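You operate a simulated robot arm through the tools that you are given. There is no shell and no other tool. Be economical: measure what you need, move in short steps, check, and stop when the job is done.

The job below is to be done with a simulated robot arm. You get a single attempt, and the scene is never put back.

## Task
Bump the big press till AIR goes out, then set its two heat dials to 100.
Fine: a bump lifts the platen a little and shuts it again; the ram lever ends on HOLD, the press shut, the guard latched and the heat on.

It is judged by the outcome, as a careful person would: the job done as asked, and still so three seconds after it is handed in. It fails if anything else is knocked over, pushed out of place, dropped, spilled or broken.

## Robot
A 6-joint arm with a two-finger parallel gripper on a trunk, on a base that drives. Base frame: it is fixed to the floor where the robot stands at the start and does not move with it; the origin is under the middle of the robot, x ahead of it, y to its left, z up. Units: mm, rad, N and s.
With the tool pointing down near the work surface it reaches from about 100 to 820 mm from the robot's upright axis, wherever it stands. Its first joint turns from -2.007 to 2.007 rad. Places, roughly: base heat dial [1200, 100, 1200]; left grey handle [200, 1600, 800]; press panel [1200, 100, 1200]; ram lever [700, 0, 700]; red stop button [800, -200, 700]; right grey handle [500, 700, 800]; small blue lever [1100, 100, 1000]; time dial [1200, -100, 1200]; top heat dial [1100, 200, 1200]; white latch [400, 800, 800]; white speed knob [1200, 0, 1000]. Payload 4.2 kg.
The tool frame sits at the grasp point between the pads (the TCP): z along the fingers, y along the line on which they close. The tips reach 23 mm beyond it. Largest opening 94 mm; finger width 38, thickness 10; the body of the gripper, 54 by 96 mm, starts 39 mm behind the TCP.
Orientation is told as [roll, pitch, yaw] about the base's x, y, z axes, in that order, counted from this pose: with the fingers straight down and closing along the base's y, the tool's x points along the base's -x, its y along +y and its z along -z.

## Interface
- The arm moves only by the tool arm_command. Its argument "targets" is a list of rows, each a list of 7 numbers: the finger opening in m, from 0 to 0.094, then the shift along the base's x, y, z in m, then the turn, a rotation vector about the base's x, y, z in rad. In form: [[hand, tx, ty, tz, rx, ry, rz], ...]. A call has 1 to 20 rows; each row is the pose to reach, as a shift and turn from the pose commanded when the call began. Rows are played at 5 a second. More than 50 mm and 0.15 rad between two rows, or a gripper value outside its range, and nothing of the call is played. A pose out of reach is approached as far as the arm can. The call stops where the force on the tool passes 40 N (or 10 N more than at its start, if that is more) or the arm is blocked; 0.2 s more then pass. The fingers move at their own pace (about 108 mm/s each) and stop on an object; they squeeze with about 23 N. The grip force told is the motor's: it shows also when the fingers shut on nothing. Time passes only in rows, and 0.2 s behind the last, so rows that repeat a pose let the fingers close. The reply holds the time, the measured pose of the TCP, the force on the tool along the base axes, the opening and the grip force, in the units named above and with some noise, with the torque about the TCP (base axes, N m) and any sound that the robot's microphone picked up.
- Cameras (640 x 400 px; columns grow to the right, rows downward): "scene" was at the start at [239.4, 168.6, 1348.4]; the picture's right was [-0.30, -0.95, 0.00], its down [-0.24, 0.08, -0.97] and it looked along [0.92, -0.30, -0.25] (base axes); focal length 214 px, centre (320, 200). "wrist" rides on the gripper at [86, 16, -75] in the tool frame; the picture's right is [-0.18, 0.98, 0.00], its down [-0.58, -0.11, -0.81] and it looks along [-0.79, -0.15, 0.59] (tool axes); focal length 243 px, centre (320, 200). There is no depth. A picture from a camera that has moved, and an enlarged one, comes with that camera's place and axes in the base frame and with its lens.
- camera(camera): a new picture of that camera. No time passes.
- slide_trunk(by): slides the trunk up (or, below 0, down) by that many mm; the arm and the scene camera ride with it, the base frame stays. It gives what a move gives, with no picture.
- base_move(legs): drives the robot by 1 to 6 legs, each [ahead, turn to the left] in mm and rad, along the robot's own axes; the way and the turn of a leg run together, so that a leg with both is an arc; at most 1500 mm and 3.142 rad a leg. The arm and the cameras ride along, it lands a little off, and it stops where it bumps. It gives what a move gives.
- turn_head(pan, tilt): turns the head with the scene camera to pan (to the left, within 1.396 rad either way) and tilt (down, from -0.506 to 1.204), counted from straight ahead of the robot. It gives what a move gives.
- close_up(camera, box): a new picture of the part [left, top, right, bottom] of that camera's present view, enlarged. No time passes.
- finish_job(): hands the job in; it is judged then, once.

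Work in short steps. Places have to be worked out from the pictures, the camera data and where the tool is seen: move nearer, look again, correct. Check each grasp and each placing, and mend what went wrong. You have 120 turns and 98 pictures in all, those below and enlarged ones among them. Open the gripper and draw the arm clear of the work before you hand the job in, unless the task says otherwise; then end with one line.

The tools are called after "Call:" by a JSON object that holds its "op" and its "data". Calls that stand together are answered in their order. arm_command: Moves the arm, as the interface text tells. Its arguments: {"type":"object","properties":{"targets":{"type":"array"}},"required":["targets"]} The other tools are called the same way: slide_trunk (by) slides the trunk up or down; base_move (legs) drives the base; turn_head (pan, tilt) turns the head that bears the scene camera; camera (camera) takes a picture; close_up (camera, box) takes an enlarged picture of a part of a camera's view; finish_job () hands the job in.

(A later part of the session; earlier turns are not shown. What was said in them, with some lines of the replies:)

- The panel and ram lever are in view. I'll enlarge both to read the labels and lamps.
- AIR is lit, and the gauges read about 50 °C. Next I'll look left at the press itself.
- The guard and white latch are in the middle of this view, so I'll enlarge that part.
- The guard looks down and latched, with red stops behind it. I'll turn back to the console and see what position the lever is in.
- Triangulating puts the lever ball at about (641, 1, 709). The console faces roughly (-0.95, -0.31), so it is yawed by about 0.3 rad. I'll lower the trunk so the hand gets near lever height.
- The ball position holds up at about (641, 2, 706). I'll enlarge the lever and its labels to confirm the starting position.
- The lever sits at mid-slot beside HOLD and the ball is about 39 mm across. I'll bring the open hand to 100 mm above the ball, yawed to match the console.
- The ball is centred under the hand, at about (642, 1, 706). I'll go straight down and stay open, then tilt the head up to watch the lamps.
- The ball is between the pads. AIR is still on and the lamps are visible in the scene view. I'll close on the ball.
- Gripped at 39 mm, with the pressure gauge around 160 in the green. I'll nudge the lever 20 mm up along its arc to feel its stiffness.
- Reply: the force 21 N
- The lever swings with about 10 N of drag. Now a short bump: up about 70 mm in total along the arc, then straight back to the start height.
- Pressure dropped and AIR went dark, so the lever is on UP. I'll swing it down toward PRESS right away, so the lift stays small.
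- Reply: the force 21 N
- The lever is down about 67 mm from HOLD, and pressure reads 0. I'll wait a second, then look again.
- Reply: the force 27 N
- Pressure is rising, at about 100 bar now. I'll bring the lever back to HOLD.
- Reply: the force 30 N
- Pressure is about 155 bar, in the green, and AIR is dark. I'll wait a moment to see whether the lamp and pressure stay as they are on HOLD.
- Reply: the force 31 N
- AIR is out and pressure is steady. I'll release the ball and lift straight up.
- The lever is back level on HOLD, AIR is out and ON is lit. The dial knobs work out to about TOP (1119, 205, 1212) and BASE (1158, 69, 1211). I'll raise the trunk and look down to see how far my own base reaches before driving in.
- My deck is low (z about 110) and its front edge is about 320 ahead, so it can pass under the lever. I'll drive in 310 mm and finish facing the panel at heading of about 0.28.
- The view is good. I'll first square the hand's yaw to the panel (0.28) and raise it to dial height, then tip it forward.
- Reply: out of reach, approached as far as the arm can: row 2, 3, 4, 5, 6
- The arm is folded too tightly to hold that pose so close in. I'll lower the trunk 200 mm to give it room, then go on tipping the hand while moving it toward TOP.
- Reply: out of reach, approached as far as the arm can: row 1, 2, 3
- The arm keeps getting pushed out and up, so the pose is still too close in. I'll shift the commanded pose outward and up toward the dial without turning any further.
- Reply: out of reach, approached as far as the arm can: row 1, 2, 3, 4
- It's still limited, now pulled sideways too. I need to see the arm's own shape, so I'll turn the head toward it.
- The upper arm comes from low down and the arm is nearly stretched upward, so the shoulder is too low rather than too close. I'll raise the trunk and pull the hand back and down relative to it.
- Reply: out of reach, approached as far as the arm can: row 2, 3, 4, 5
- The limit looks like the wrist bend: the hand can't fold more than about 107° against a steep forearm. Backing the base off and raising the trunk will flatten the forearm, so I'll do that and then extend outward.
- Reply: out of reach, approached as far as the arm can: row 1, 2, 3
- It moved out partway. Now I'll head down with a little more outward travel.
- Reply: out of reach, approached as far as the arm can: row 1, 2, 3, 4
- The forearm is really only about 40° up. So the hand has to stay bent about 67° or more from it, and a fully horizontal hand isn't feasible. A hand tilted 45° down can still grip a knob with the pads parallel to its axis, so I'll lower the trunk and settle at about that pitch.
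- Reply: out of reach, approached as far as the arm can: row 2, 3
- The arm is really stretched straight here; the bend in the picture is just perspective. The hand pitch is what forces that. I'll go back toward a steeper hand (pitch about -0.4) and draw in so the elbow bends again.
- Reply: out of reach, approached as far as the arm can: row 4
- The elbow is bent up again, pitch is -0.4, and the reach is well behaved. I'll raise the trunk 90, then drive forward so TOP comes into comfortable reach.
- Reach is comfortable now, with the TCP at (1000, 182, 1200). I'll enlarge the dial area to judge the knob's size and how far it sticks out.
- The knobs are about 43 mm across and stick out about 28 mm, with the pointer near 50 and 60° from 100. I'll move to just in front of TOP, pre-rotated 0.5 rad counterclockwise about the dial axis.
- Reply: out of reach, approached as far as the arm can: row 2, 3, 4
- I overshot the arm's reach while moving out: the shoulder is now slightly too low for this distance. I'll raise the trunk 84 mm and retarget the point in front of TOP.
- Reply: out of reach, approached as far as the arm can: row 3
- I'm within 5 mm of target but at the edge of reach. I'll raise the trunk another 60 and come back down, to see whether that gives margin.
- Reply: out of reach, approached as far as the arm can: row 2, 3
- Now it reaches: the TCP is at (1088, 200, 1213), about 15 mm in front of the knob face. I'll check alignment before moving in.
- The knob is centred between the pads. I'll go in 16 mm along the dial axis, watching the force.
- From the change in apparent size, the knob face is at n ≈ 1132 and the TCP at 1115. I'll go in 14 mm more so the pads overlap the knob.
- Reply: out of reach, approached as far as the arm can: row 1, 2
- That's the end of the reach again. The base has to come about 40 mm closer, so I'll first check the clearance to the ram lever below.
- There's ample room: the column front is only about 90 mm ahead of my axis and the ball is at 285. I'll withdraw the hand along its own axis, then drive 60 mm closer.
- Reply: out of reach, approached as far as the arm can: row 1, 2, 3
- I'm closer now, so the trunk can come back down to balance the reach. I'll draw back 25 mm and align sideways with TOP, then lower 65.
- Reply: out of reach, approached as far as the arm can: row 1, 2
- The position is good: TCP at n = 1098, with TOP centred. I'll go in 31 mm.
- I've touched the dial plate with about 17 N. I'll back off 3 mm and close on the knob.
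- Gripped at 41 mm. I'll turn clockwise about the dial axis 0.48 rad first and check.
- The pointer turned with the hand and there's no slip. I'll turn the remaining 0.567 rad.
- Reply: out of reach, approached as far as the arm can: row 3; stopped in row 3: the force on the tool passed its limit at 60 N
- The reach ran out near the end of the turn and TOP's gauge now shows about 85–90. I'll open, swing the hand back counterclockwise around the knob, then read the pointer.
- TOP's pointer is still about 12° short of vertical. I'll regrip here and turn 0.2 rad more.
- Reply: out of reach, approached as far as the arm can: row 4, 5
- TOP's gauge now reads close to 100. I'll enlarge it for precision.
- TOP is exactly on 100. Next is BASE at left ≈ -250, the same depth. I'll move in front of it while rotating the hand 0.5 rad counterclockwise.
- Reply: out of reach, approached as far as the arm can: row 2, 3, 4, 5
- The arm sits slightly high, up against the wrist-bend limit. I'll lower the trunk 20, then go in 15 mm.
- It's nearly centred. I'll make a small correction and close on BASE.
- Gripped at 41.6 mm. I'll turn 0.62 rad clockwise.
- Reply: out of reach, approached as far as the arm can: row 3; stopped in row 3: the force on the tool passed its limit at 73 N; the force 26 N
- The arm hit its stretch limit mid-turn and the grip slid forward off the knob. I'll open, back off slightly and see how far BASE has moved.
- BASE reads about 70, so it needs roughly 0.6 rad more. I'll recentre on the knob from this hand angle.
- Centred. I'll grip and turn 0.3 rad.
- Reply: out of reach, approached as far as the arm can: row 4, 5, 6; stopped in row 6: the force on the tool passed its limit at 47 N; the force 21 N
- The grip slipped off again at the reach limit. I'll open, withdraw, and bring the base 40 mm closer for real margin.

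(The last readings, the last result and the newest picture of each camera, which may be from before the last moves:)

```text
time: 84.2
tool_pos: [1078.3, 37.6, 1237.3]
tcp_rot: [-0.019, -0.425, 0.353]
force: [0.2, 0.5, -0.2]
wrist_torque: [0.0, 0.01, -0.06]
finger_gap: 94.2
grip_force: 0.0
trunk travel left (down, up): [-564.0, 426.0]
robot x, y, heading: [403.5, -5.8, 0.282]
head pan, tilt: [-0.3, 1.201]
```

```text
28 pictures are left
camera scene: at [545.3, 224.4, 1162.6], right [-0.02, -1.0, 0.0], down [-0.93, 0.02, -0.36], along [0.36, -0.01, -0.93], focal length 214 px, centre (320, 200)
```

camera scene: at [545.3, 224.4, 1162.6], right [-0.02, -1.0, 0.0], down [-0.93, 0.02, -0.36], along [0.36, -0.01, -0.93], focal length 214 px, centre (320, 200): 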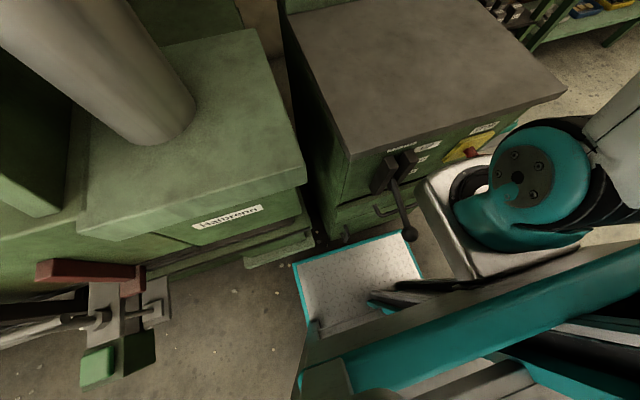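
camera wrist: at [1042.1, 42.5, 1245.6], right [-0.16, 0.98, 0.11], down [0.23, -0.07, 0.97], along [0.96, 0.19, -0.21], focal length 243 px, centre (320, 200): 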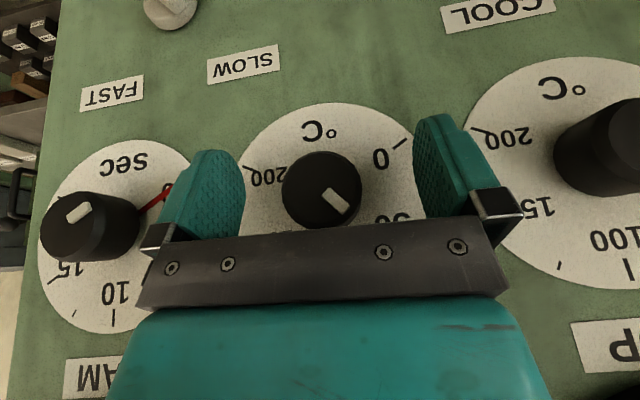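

The deck still has about 90 mm to the console. I'll advance 45 mm and look at the dials again.

Call:
{"op": "base_move", "data": {"legs": [[45, 0]]}}

Call:
{"op": "turn_head", "data": {"pan": -0.3, "tilt": 0.2}}

Call:
{"op": "camera", "data": {"camera": "wrist"}}

```text
time: 85.1
tool_pos: [1121.2, 49.9, 1237.7]
tcp_rot: [-0.018, -0.422, 0.355]
force: [0.1, -0.5, 0.3]
wrist_torque: [0.0, 0.02, -0.02]
finger_gap: 94.1
grip_force: 0.1
trunk travel left (down, up): [-564.0, 426.0]
robot x, y, heading: [441.1, 3.9, 0.284]
head pan, tilt: [-0.3, 1.201]
```

```text
time: 86.4
tool_pos: [1121.3, 50.0, 1238.0]
tcp_rot: [-0.019, -0.422, 0.354]
force: [-0.5, 0.6, -0.3]
wrist_torque: [0.0, -0.01, -0.02]
finger_gap: 94.1
grip_force: 0.1
trunk travel left (down, up): [-564.0, 426.0]
robot x, y, heading: [440.9, 3.5, 0.28]
head pan, tilt: [-0.3, 0.201]
```

```text
27 pictures are left
camera wrist: at [1012.9, 28.4, 1268.7], right [-0.18, 0.98, 0.06], down [0.22, -0.02, 0.98], along [0.96, 0.18, -0.21], focal length 243 px, centre (320, 200)
```

wrist: 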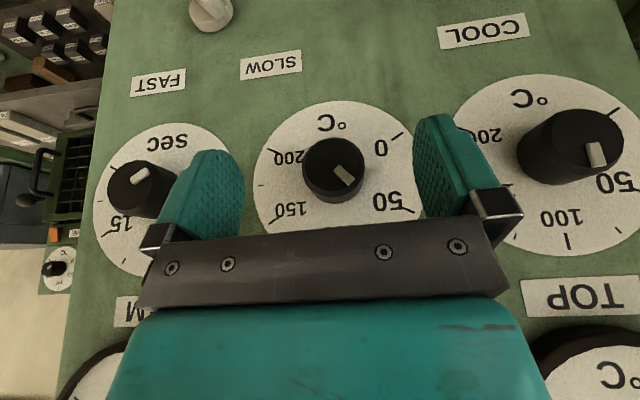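

I'll move onto BASE again: sideways and down first, then in.

Call:
{"op": "arm_command", "data": {"targets": [[0.094, 0.0, 0.007, -0.01, 0, 0, 0], [0.094, 0.012, 0.0105, -0.02, 0, 0, 0], [0.094, 0.0283, 0.015, -0.024, 0, 0, 0]]}}

Call:
{"op": "camera", "data": {"camera": "wrist"}}

```text
time: 87.2
tool_pos: [1148.0, 63.5, 1213.4]
tcp_rot: [-0.019, -0.422, 0.353]
force: [0.4, -0.5, 0.0]
wrist_torque: [0.01, -0.01, 0.03]
finger_gap: 94.2
grip_force: 0.0
trunk travel left (down, up): [-564.0, 426.0]
robot x, y, heading: [443.1, 5.1, 0.287]
head pan, tilt: [-0.3, 0.201]
```

```text
26 pictures are left
camera wrist: at [1041.3, 42.2, 1245.1], right [-0.18, 0.98, 0.06], down [0.22, -0.02, 0.98], along [0.96, 0.18, -0.21], focal length 243 px, centre (320, 200)
```

wrist: 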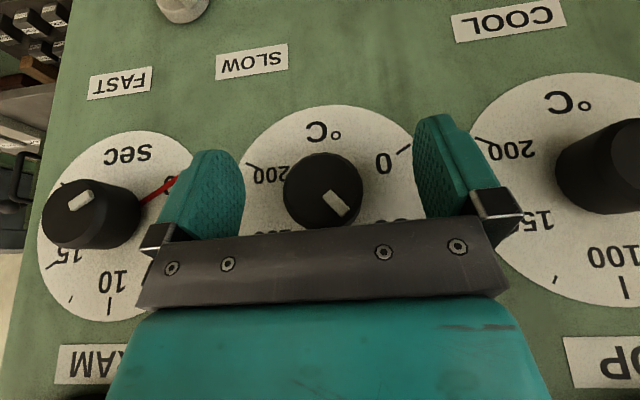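

All in reach and centred. I'll grip and turn 0.3 rad.

Call:
{"op": "arm_command", "data": {"targets": [[0.03, 0.002, 0.0006, 0, 0, 0, 0], [0.03, 0.002, 0.0006, 0, 0, 0, 0], [0.03, 0.002, 0.0006, 0, 0, 0, 0], [0.03, 0.002, 0.0006, 0, 0.096, 0.0276, 0], [0.03, 0.002, 0.0006, 0, 0.192, 0.0552, 0], [0.03, 0.002, 0.0006, 0, 0.288, 0.0828, 0]]}}

Call:
{"op": "close_up", "data": {"camera": "scene", "box": [290, 50, 440, 200]}}

```text
time: 88.6
tool_pos: [1151.9, 65.4, 1213.8]
tcp_rot: [0.313, -0.425, 0.215]
force: [-1.0, -8.9, -6.9]
wrist_torque: [-0.14, 0.47, -0.05]
finger_gap: 42.0
grip_force: 44.6
trunk travel left (down, up): [-564.0, 426.0]
robot x, y, heading: [445.3, 7.4, 0.282]
head pan, tilt: [-0.3, 0.201]
```

```text
2.67 times, centred on (365, 125) of scene
camera zoom: at [625.5, 235.9, 1243.9], right [-0.02, -1.0, 0.0], down [-0.2, 0.0, -0.98], along [0.98, -0.02, -0.2], focal length 572 px, centre (200, 400)
```

zoom: 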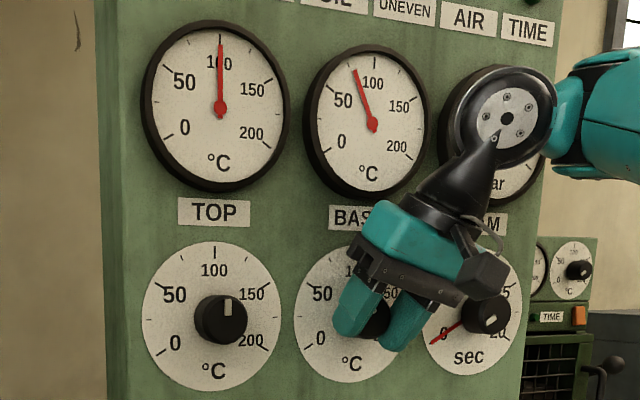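

It turned with no slip, and BASE now reads about 83. I'll open, swing back 0.4 rad and grip again.

Call:
{"op": "arm_command", "data": {"targets": [[0.094, 0, 0, 0, 0, 0, 0], [0.094, 0, 0, 0, 0, 0, 0], [0.094, -0.002, -0.0006, 0, -0.128, -0.0368, 0], [0.094, -0.002, -0.0006, 0, -0.256, -0.0736, 0], [0.094, -0.002, -0.0006, 0, -0.384, -0.1104, 0], [0.03, 0, 0, 0, -0.384, -0.1104, 0], [0.03, 0, 0, 0, -0.384, -0.1104, 0], [0.03, 0, 0, 0, -0.384, -0.1104, 0]]}}

Call:
{"op": "close_up", "data": {"camera": "scene", "box": [355, 60, 405, 110]}}

```text
time: 90.4
tool_pos: [1151.4, 63.8, 1213.5]
tcp_rot: [-0.128, -0.415, 0.394]
force: [3.2, -12.9, -0.9]
wrist_torque: [0.16, -0.48, -0.48]
finger_gap: 42.0
grip_force: 44.9
trunk travel left (down, up): [-564.0, 426.0]
robot x, y, heading: [444.5, 7.7, 0.283]
head pan, tilt: [-0.3, 0.201]
```

```text
8.00 times, centred on (380, 85) of scene
camera zoom: at [625.8, 235.5, 1244.1], right [-0.02, -1.0, 0.0], down [-0.2, 0.0, -0.98], along [0.98, -0.02, -0.2], focal length 1716 px, centre (-160, 1120)
```

zoom: 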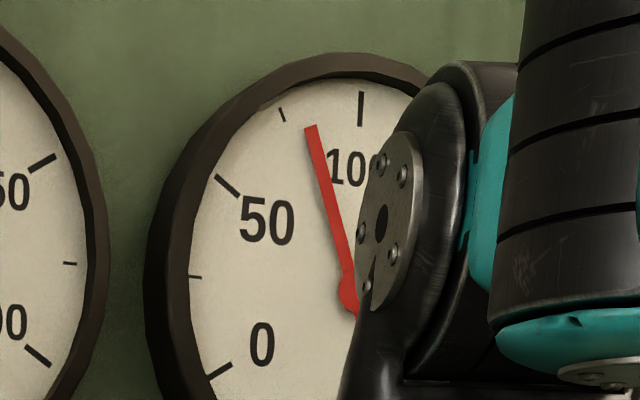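

BASE reads about 84, which leaves 0.335 rad. Turning that now.

Call:
{"op": "arm_command", "data": {"targets": [[0.03, 0, 0, 0, 0.107, 0.0308, 0], [0.03, 0, 0, 0, 0.215, 0.0617, 0], [0.03, 0, 0, 0, 0.322, 0.0925, 0], [0.03, 0, 0, 0, 0.322, 0.0925, 0]]}}

Call:
{"op": "close_up", "data": {"camera": "scene", "box": [355, 60, 405, 110]}}

```text
time: 91.4
tool_pos: [1151.9, 62.8, 1215.0]
tcp_rot: [0.242, -0.428, 0.244]
force: [-6.4, -12.4, -0.5]
wrist_torque: [-0.06, 0.23, -0.47]
finger_gap: 41.7
grip_force: 44.7
trunk travel left (down, up): [-564.0, 426.0]
robot x, y, heading: [441.8, 3.4, 0.291]
head pan, tilt: [-0.3, 0.201]
```

```text
8.00 times, centred on (380, 85) of scene
camera zoom: at [625.2, 235.6, 1244.2], right [-0.02, -1.0, 0.0], down [-0.2, 0.0, -0.98], along [0.98, -0.02, -0.2], focal length 1716 px, centre (-160, 1120)
```

zoom: 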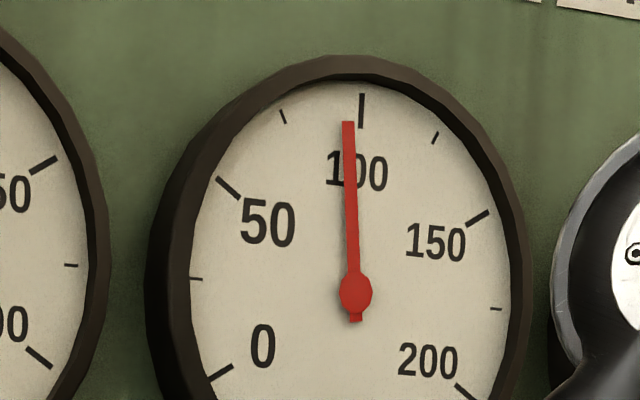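

BASE is at about 97. I'll add 0.06 rad.

Call:
{"op": "arm_command", "data": {"targets": [[0.03, 0, 0, 0, 0.03, 0.0086, 0], [0.03, 0, 0, 0, 0.06, 0.0172, 0], [0.03, 0, 0, 0, 0.06, 0.0172, 0]]}}

Call:
{"op": "close_up", "data": {"camera": "scene", "box": [355, 60, 405, 110]}}

```text
time: 92.2
tool_pos: [1152.2, 64.9, 1213.5]
tcp_rot: [0.309, -0.425, 0.218]
force: [-6.6, -12.0, -2.0]
wrist_torque: [-0.1, 0.38, -0.53]
finger_gap: 41.7
grip_force: 44.8
trunk travel left (down, up): [-564.0, 426.0]
robot x, y, heading: [440.5, 6.9, 0.286]
head pan, tilt: [-0.3, 0.201]
```

```text
8.00 times, centred on (380, 85) of scene
camera zoom: at [625.2, 235.6, 1244.1], right [-0.02, -1.0, 0.0], down [-0.2, 0.0, -0.98], along [0.98, -0.02, -0.2], focal length 1716 px, centre (-160, 1120)
```

zoom: 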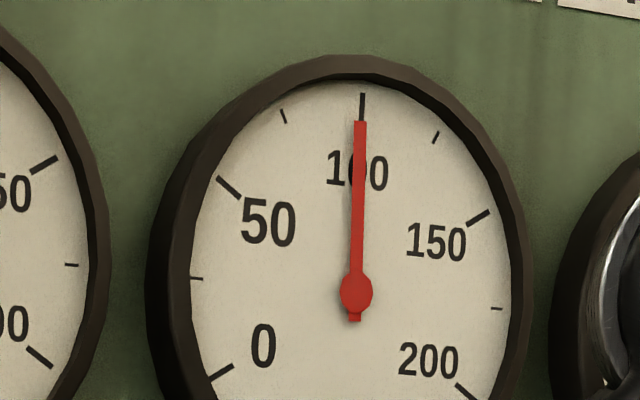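

BASE is on the 100 tick. I'll open and draw straight back from the panel.

Call:
{"op": "arm_command", "data": {"targets": [[0.094, 0, 0, 0, 0, 0, 0], [0.094, 0, 0, 0, 0, 0, 0], [0.094, 0, 0, 0, 0, 0, 0], [0.094, -0.02, -0.006, 0.01, 0, 0, 0], [0.094, -0.048, -0.014, 0.025, 0, 0, 0], [0.094, -0.08, -0.023, 0.05, 0, 0, 0]]}}

Call:
{"op": "base_move", "data": {"legs": [[-300, 0]]}}

Call:
{"op": "camera", "data": {"camera": "scene"}}

```text
time: 93.6
tool_pos: [1066.2, 48.1, 1243.4]
tcp_rot: [0.308, -0.428, 0.215]
force: [0.3, -0.8, -0.8]
wrist_torque: [0.02, 0.01, 0.02]
finger_gap: 94.2
grip_force: 0.0
out of reach, approached as far as the arm can: row 5, 6
trunk travel left (down, up): [-564.0, 426.0]
robot x, y, heading: [440.0, 5.6, 0.288]
head pan, tilt: [-0.3, 0.201]
```

```text
time: 95.6
tool_pos: [773.8, -39.0, 1244.7]
tcp_rot: [0.306, -0.429, 0.21]
force: [-0.2, 0.4, -0.6]
wrist_torque: [-0.04, 0.02, -0.02]
finger_gap: 94.1
grip_force: 0.0
trunk travel left (down, up): [-564.0, 426.0]
robot x, y, heading: [150.9, -79.0, 0.276]
head pan, tilt: [-0.3, 0.201]
```

```text
21 pictures are left
camera scene: at [335.5, 151.5, 1244.0], right [-0.02, -1.0, 0.0], down [-0.2, 0.0, -0.98], along [0.98, -0.02, -0.2], focal length 214 px, centre (320, 200)
```

scene: 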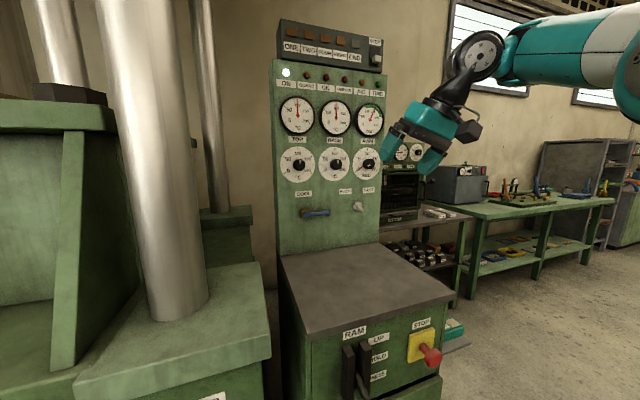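

The hand is clear and the whole console is in view. I'll check the lamps, dials and lever close up.

Call:
{"op": "close_up", "data": {"camera": "scene", "box": [265, 60, 395, 190]}}

Call:
{"op": "turn_head", "data": {"pan": -0.3, "tilt": 0.5}}

Call:
{"op": "camera", "data": {"camera": "scene"}}

```text
3.08 times, centred on (330, 125) of scene
camera zoom: at [335.5, 151.5, 1244.0], right [-0.02, -1.0, 0.0], down [-0.2, 0.0, -0.98], along [0.98, -0.02, -0.2], focal length 660 px, centre (289, 431)
```

zoom: 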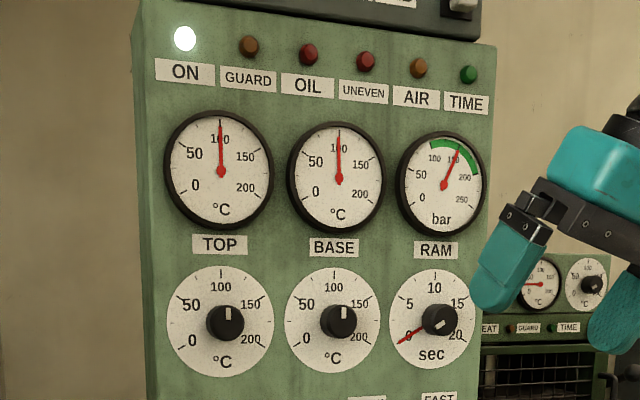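

```text
time: 96.4
tool_pos: [774.8, -39.1, 1243.4]
tcp_rot: [0.305, -0.428, 0.21]
force: [0.7, 0.3, 0.2]
wrist_torque: [0.0, 0.01, -0.04]
finger_gap: 94.0
grip_force: 0.2
trunk travel left (down, up): [-564.0, 426.0]
robot x, y, heading: [150.1, -76.7, 0.277]
head pan, tilt: [-0.3, 0.499]
```

```text
19 pictures are left
camera scene: at [333.3, 151.5, 1216.3], right [-0.02, -1.0, 0.0], down [-0.48, 0.01, -0.88], along [0.88, -0.02, -0.48], focal length 214 px, centre (320, 200)
```

scene: 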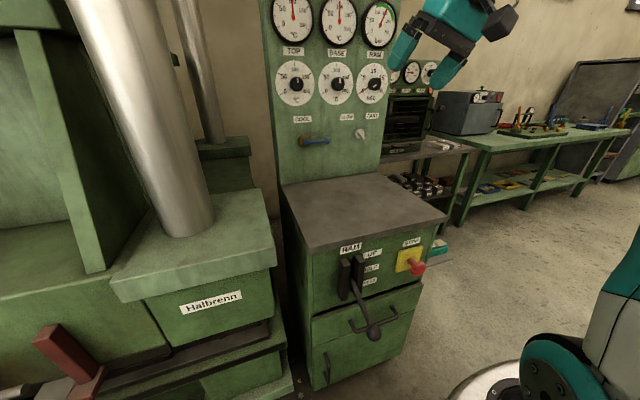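

AIR is out, GUARD is off, both heats read 100 and pressure is steady in the green. One last enlarged look at the lever.

Call:
{"op": "close_up", "data": {"camera": "scene", "box": [310, 220, 440, 360]}}

```text
2.86 times, centred on (375, 290) of scene
camera zoom: at [333.3, 151.5, 1216.3], right [-0.02, -1.0, 0.0], down [-0.48, 0.01, -0.88], along [0.88, -0.02, -0.48], focal length 613 px, centre (163, -57)
```

zoom: 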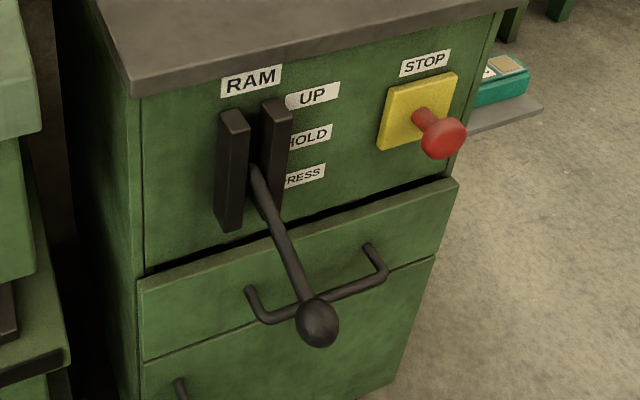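

Geometrically the ball now seems a bit lower (z ≈ 650) than at HOLD. I'll lower the trunk to view it more level and be sure.

Call:
{"op": "slide_trunk", "data": {"by": -260}}

Call:
{"op": "turn_head", "data": {"pan": -0.35, "tilt": 0.25}}

Call:
{"op": "close_up", "data": {"camera": "scene", "box": [300, 180, 460, 320]}}

Call:
{"op": "camera", "data": {"camera": "wrist"}}

```text
time: 99.1
tool_pos: [775.3, -40.3, 983.6]
tcp_rot: [0.304, -0.429, 0.209]
force: [-0.1, -0.5, -1.0]
wrist_torque: [0.03, 0.03, -0.03]
finger_gap: 94.1
grip_force: 0.1
trunk travel left (down, up): [-304.0, 686.0]
robot x, y, heading: [150.8, -75.6, 0.28]
head pan, tilt: [-0.3, 0.499]
```

```text
time: 99.9
tool_pos: [776.8, -39.4, 985.0]
tcp_rot: [0.305, -0.43, 0.207]
force: [-0.5, -0.5, 0.0]
wrist_torque: [0.02, 0.02, -0.02]
finger_gap: 93.8
grip_force: 0.2
trunk travel left (down, up): [-304.0, 686.0]
robot x, y, heading: [148.4, -78.6, 0.281]
head pan, tilt: [-0.351, 0.25]
```

```text
2.86 times, centred on (380, 250) of scene
camera zoom: at [335.5, 146.8, 979.3], right [-0.07, -1.0, 0.0], down [-0.25, 0.02, -0.97], along [0.97, -0.07, -0.25], focal length 613 px, centre (149, 57)
```

zoom: 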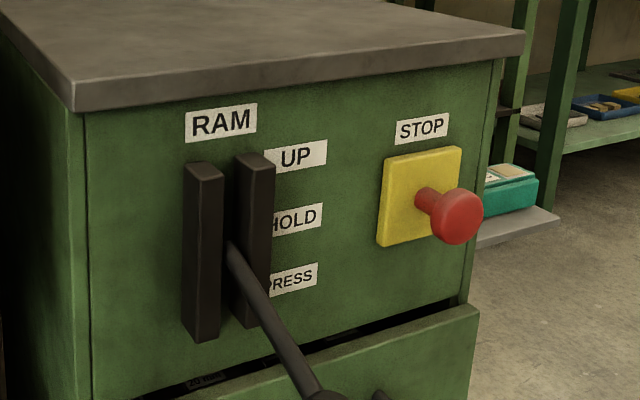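

```text
16 pictures are left
camera wrist: at [669.5, -69.7, 1016.0], right [-0.15, 0.93, 0.35], down [0.29, -0.29, 0.91], along [0.94, 0.24, -0.22], focal length 243 px, centre (320, 200)
```

wrist: 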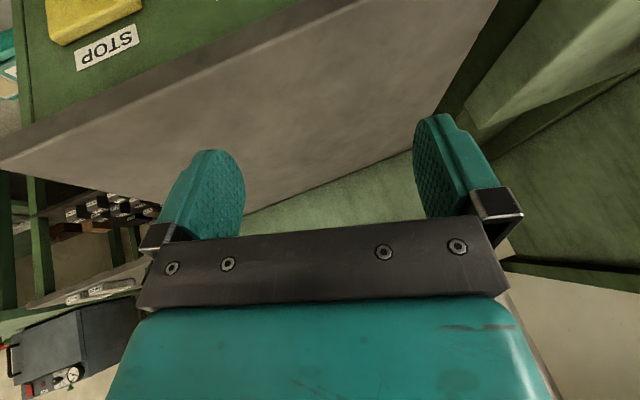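

The calibration against STOP checks out, so I'll take a full view to locate the ball exactly.

Call:
{"op": "turn_head", "data": {"pan": -0.35, "tilt": 0.5}}

Call:
{"op": "close_up", "data": {"camera": "scene", "box": [300, 120, 460, 280]}}

```text
time: 100.6
tool_pos: [776.0, -39.1, 983.2]
tcp_rot: [0.306, -0.429, 0.209]
force: [-0.2, 1.0, -0.6]
wrist_torque: [-0.02, 0.01, 0.01]
finger_gap: 94.0
grip_force: 0.0
trunk travel left (down, up): [-304.0, 686.0]
robot x, y, heading: [148.9, -73.8, 0.278]
head pan, tilt: [-0.351, 0.499]
```

```text
2.50 times, centred on (380, 200) of scene
camera zoom: at [333.1, 146.9, 956.3], right [-0.07, -1.0, 0.0], down [-0.48, 0.03, -0.88], along [0.88, -0.06, -0.48], focal length 536 px, centre (170, 200)
```

zoom: 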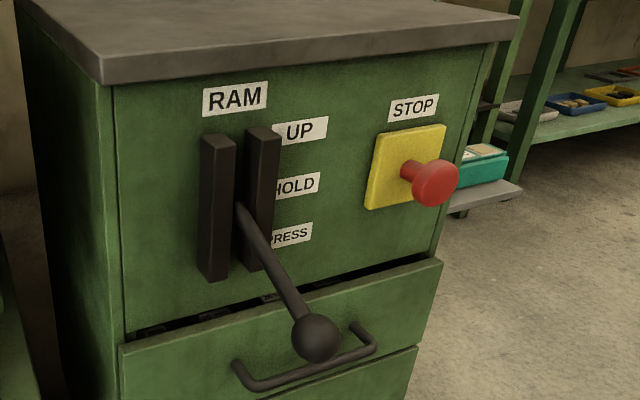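

The ball is now at z ≈ 648, so the lever is down by PRESS. My trunk probably nudged it while I worked at the panel. It must end on HOLD, so I'll back off, bring the hand to vertical and reset it.

Call:
{"op": "base_move", "data": {"legs": [[-135, 0]]}}

Call:
{"op": "arm_command", "data": {"targets": [[0.094, 0, 0, 0, -0.096, -0.0276, 0], [0.094, 0, 0, 0, -0.192, -0.0552, 0], [0.094, 0, 0, 0, -0.288, -0.0828, 0]]}}

Call:
{"op": "arm_command", "data": {"targets": [[0.094, 0, 0, 0, -0.039, 0.136, 0], [0.094, 0, 0, -0.01, -0.078, 0.272, 0], [0.094, 0, 0, -0.02, -0.1187, 0.408, 0]]}}

Call:
{"op": "slide_trunk", "data": {"by": -50}}

Call:
{"op": "camera", "data": {"camera": "wrist"}}

```text
time: 102.0
tool_pos: [643.9, -76.4, 983.4]
tcp_rot: [0.306, -0.428, 0.211]
force: [0.8, -0.4, 0.1]
wrist_torque: [-0.03, -0.01, -0.01]
finger_gap: 93.7
grip_force: 0.0
trunk travel left (down, up): [-304.0, 686.0]
robot x, y, heading: [20.2, -114.7, 0.282]
head pan, tilt: [-0.351, 0.499]
```

```text
time: 102.8
tool_pos: [644.9, -76.1, 983.7]
tcp_rot: [-0.026, -0.429, 0.35]
force: [-0.3, -1.0, -0.3]
wrist_torque: [0.04, 0.01, 0.01]
finger_gap: 93.9
grip_force: 0.0
trunk travel left (down, up): [-304.0, 686.0]
robot x, y, heading: [19.2, -116.7, 0.286]
head pan, tilt: [-0.351, 0.499]
```

```text
time: 103.5
tool_pos: [644.2, -75.6, 965.2]
tcp_rot: [0.004, -0.004, 0.344]
force: [0.5, -0.7, 0.1]
wrist_torque: [-0.03, -0.02, -0.01]
finger_gap: 93.9
grip_force: 0.0
out of reach, approached as far as the arm can: row 2
trunk travel left (down, up): [-304.0, 686.0]
robot x, y, heading: [20.4, -117.1, 0.275]
head pan, tilt: [-0.351, 0.499]
```

```text
time: 104.5
tool_pos: [644.8, -75.7, 914.1]
tcp_rot: [0.005, -0.005, 0.345]
force: [-1.1, 0.5, -0.6]
wrist_torque: [0.02, -0.01, 0.0]
finger_gap: 94.0
grip_force: 0.0
trunk travel left (down, up): [-254.0, 736.0]
robot x, y, heading: [18.8, -116.0, 0.278]
head pan, tilt: [-0.351, 0.499]
```

```text
14 pictures are left
camera wrist: at [557.8, -90.7, 987.1], right [-0.16, 0.99, 0.0], down [0.58, 0.09, 0.81], along [0.8, 0.13, -0.59], focal length 243 px, centre (320, 200)
```

wrist: 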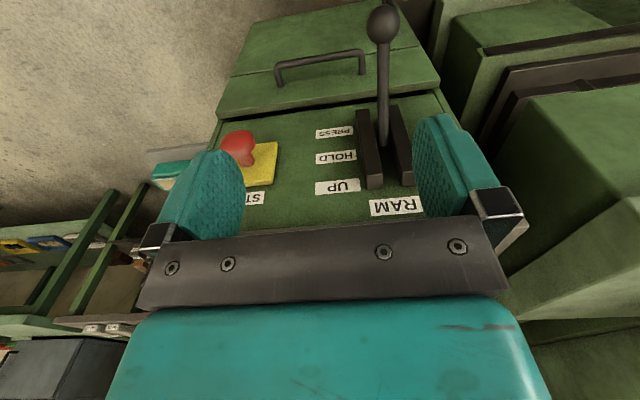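

The hand is vertical, and the wrist view puts the ball at (655, 2, 648). I'll move over it and down to 100 mm above.

Call:
{"op": "arm_command", "data": {"targets": [[0.094, 0.003, 0.04, 0, 0, 0, 0], [0.094, 0.009, 0.078, -0.02, 0, 0, 0], [0.094, 0.009, 0.078, -0.065, 0, 0, 0], [0.094, 0.009, 0.078, -0.11, 0, 0, 0], [0.094, 0.009, 0.078, -0.155, 0, 0, 0]]}}

Call:
{"op": "camera", "data": {"camera": "wrist"}}

```text
time: 105.7
tool_pos: [653.6, 2.8, 757.8]
tcp_rot: [0.003, -0.005, 0.344]
force: [0.2, 0.0, -0.3]
wrist_torque: [-0.02, 0.01, 0.02]
finger_gap: 93.9
grip_force: 0.0
trunk travel left (down, up): [-254.0, 736.0]
robot x, y, heading: [22.6, -115.2, 0.283]
head pan, tilt: [-0.351, 0.499]
```

```text
13 pictures are left
camera wrist: at [566.4, -12.3, 831.9], right [-0.16, 0.99, 0.0], down [0.58, 0.09, 0.81], along [0.8, 0.13, -0.59], focal length 243 px, centre (320, 200)
```

wrist: 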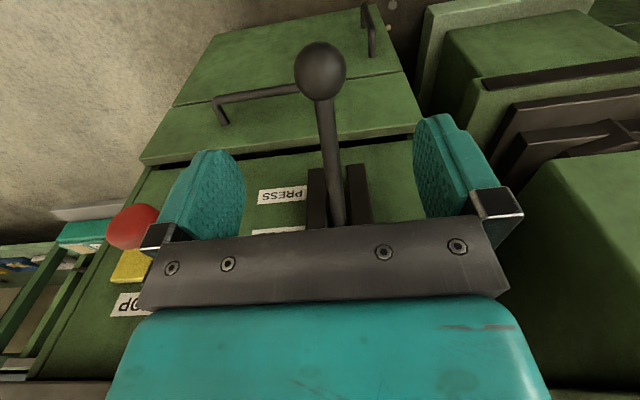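

The ball is at (654, 2, 650). I'll go down and grip it.

Call:
{"op": "arm_command", "data": {"targets": [[0.094, 0, 0, -0.036, 0, 0, 0], [0.094, 0, 0, -0.072, 0, 0, 0], [0.094, 0, 0, -0.107, 0, 0, 0], [0.03, 0, 0, -0.107, 0, 0, 0], [0.03, 0, 0, -0.107, 0, 0, 0], [0.03, 0, 0, -0.107, 0, 0, 0]]}}

Call:
{"op": "turn_head", "data": {"pan": -0.3, "tilt": 0.05}}

Call:
{"op": "camera", "data": {"camera": "scene"}}

```text
time: 107.1
tool_pos: [651.2, 1.0, 651.1]
tcp_rot: [0.004, -0.004, 0.343]
force: [-0.1, 0.1, -2.0]
wrist_torque: [0.08, -0.08, 0.05]
finger_gap: 39.3
grip_force: 45.0
trunk travel left (down, up): [-254.0, 736.0]
robot x, y, heading: [20.6, -116.4, 0.282]
head pan, tilt: [-0.351, 0.499]
```

```text
time: 108.0
tool_pos: [651.7, 2.1, 650.8]
tcp_rot: [0.002, -0.005, 0.343]
force: [-0.2, 1.7, -2.7]
wrist_torque: [-0.04, 0.1, 0.0]
finger_gap: 39.3
grip_force: 44.3
trunk travel left (down, up): [-254.0, 736.0]
robot x, y, heading: [20.0, -117.3, 0.284]
head pan, tilt: [-0.3, 0.051]
```

```text
12 pictures are left
camera scene: at [201.5, 114.1, 947.7], right [-0.02, -1.0, 0.0], down [-0.05, 0.0, -1.0], along [1.0, -0.02, -0.05], focal length 214 px, centre (320, 200)
```

scene: 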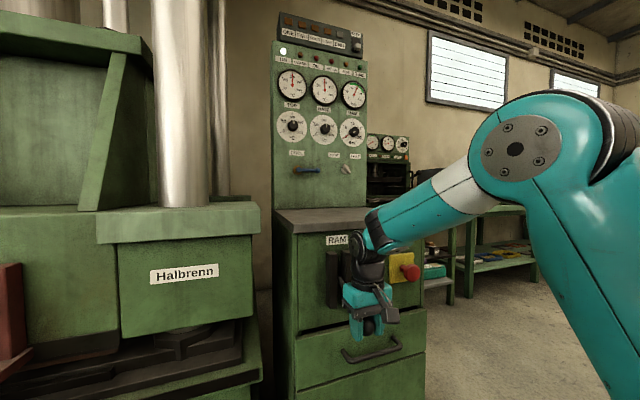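

Gripped. I'll lift the ball 55 mm along its arc to the original HOLD height of z ≈ 706.

Call:
{"op": "arm_command", "data": {"targets": [[0.03, -0.005, 0, 0.02, 0, 0, 0], [0.03, -0.007, 0, 0.04, 0, 0, 0], [0.03, -0.008, 0, 0.055, 0, 0, 0], [0.03, -0.008, 0, 0.055, 0, 0, 0]]}}

Call:
{"op": "close_up", "data": {"camera": "scene", "box": [260, 30, 380, 150]}}

```text
time: 109.0
tool_pos: [644.5, 0.5, 709.3]
tcp_rot: [0.002, -0.009, 0.339]
force: [7.0, -28.6, 1.2]
wrist_torque: [-0.14, -0.41, -0.13]
finger_gap: 39.5
grip_force: 45.2
trunk travel left (down, up): [-254.0, 736.0]
robot x, y, heading: [18.3, -116.0, 0.278]
head pan, tilt: [-0.3, 0.051]
```

```text
3.33 times, centred on (320, 90) of scene
camera zoom: at [201.9, 113.2, 948.1], right [-0.02, -1.0, 0.0], down [-0.05, 0.0, -1.0], along [1.0, -0.02, -0.05], focal length 715 px, centre (320, 567)
```

zoom: 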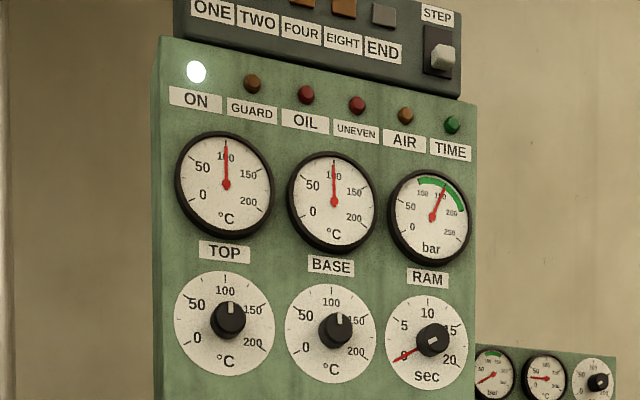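

Pressure is still 155 bar and AIR is out. I'll ease the 28 N side load, open, and lift straight up.

Call:
{"op": "arm_command", "data": {"targets": [[0.03, 0, -0.002, -0.002, 0, 0, 0], [0.094, 0, -0.002, -0.002, 0, 0, 0], [0.094, 0, -0.002, -0.002, 0, 0, 0], [0.094, 0, -0.002, -0.002, 0, 0, 0], [0.094, 0, -0.002, 0.035, 0, 0, 0], [0.094, 0, -0.002, 0.08, 0, 0, 0], [0.094, 0, -0.002, 0.125, 0, 0, 0], [0.094, 0, -0.002, 0.17, 0, 0, 0]]}}

Call:
{"op": "camera", "data": {"camera": "wrist"}}

Call:
{"op": "camera", "data": {"camera": "scene"}}

```text
time: 110.8
tool_pos: [645.2, -2.1, 878.1]
tcp_rot: [0.005, -0.003, 0.344]
force: [0.6, -0.3, -0.2]
wrist_torque: [0.01, -0.03, 0.02]
finger_gap: 94.0
grip_force: 0.0
trunk travel left (down, up): [-254.0, 736.0]
robot x, y, heading: [21.2, -119.5, 0.28]
head pan, tilt: [-0.3, 0.051]
```

```text
10 pictures are left
camera wrist: at [559.1, -16.0, 950.8], right [-0.16, 0.99, 0.0], down [0.58, 0.09, 0.81], along [0.8, 0.13, -0.59], focal length 243 px, centre (320, 200)
```

wrist: 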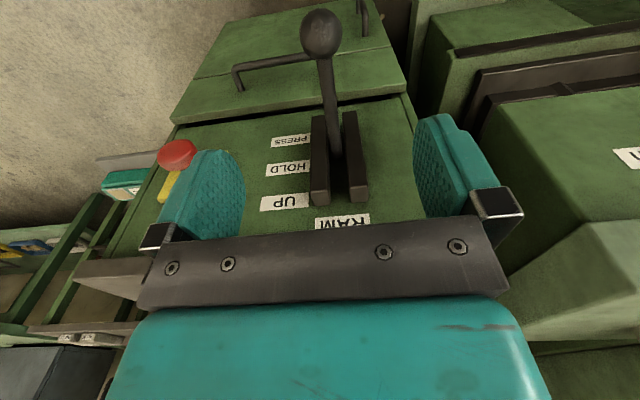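

```text
9 pictures are left
camera scene: at [201.6, 114.0, 947.7], right [-0.02, -1.0, 0.0], down [-0.05, 0.0, -1.0], along [1.0, -0.02, -0.05], focal length 214 px, centre (320, 200)
```

scene: 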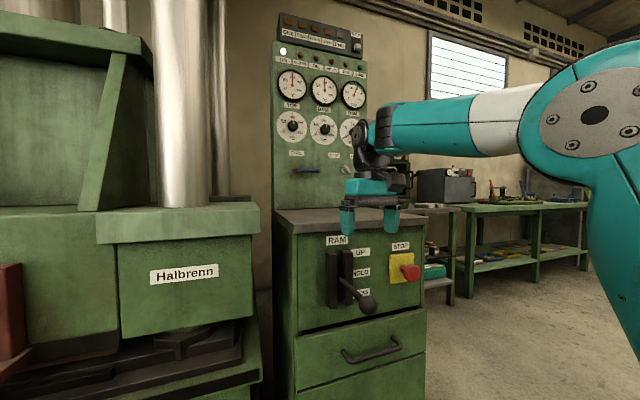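

The ball is back at z ≈ 701–706, which is HOLD. I'll drive back clear, then check the panel, lever and guard one last time.

Call:
{"op": "base_move", "data": {"legs": [[-150, 0]]}}

Call:
{"op": "close_up", "data": {"camera": "scene", "box": [270, 30, 430, 310]}}

Call:
{"op": "turn_head", "data": {"pan": 0.6, "tilt": 0.2}}

Call:
{"op": "camera", "data": {"camera": "scene"}}

```text
time: 112.2
tool_pos: [499.2, -44.6, 877.8]
tcp_rot: [0.003, -0.005, 0.341]
force: [0.0, 1.3, 0.9]
wrist_torque: [0.01, 0.02, -0.01]
finger_gap: 93.9
grip_force: 0.1
trunk travel left (down, up): [-254.0, 736.0]
robot x, y, heading: [-125.3, -160.2, 0.279]
head pan, tilt: [-0.3, 0.051]
```

```text
1.43 times, centred on (350, 170) of scene
camera zoom: at [54.6, 71.8, 947.8], right [-0.02, -1.0, 0.0], down [-0.05, 0.0, -1.0], along [1.0, -0.02, -0.05], focal length 306 px, centre (277, 243)
```

zoom: 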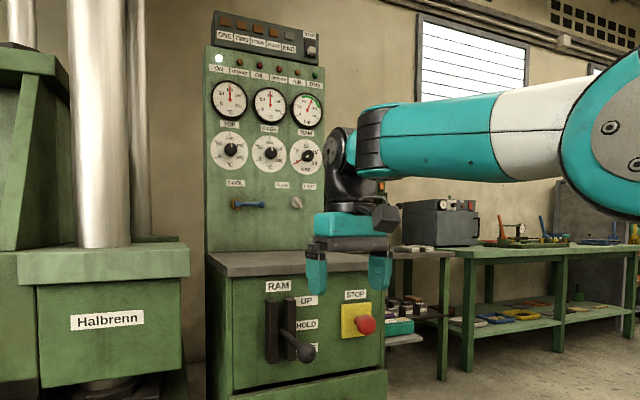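

```text
time: 113.3
tool_pos: [498.8, -44.2, 875.9]
tcp_rot: [0.004, -0.005, 0.341]
force: [-0.9, 1.1, -0.6]
wrist_torque: [0.03, 0.0, -0.01]
finger_gap: 94.0
grip_force: 0.0
trunk travel left (down, up): [-254.0, 736.0]
robot x, y, heading: [-122.4, -161.5, 0.284]
head pan, tilt: [0.6, 0.201]
```

```text
7 pictures are left
camera scene: at [22.8, 145.5, 934.0], right [0.77, -0.64, 0.0], down [-0.13, -0.15, -0.98], along [0.62, 0.76, -0.2], focal length 214 px, centre (320, 200)
```

scene: 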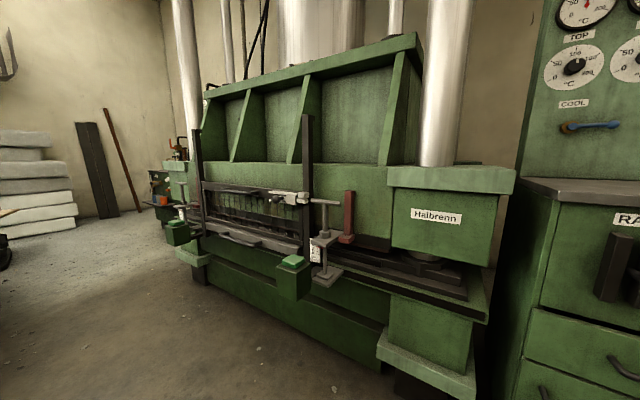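

The lever is on HOLD, the guard is latched, the press is shut, AIR is out and both heats are at 100. The arm is open and clear, so I'm handing in.

Call:
{"op": "finish_job", "data": {}}

```text
The job is handed in.
```

The job is done and handed in: one bump put AIR out, and both heat dials are at 100. The press is shut at about 155 bar with the guard latched, the heat on and the ram lever on HOLD. The lever had slipped down to about PRESS while I worked at the dials, probably nudged by my trunk, so I set it back to HOLD before handing in.
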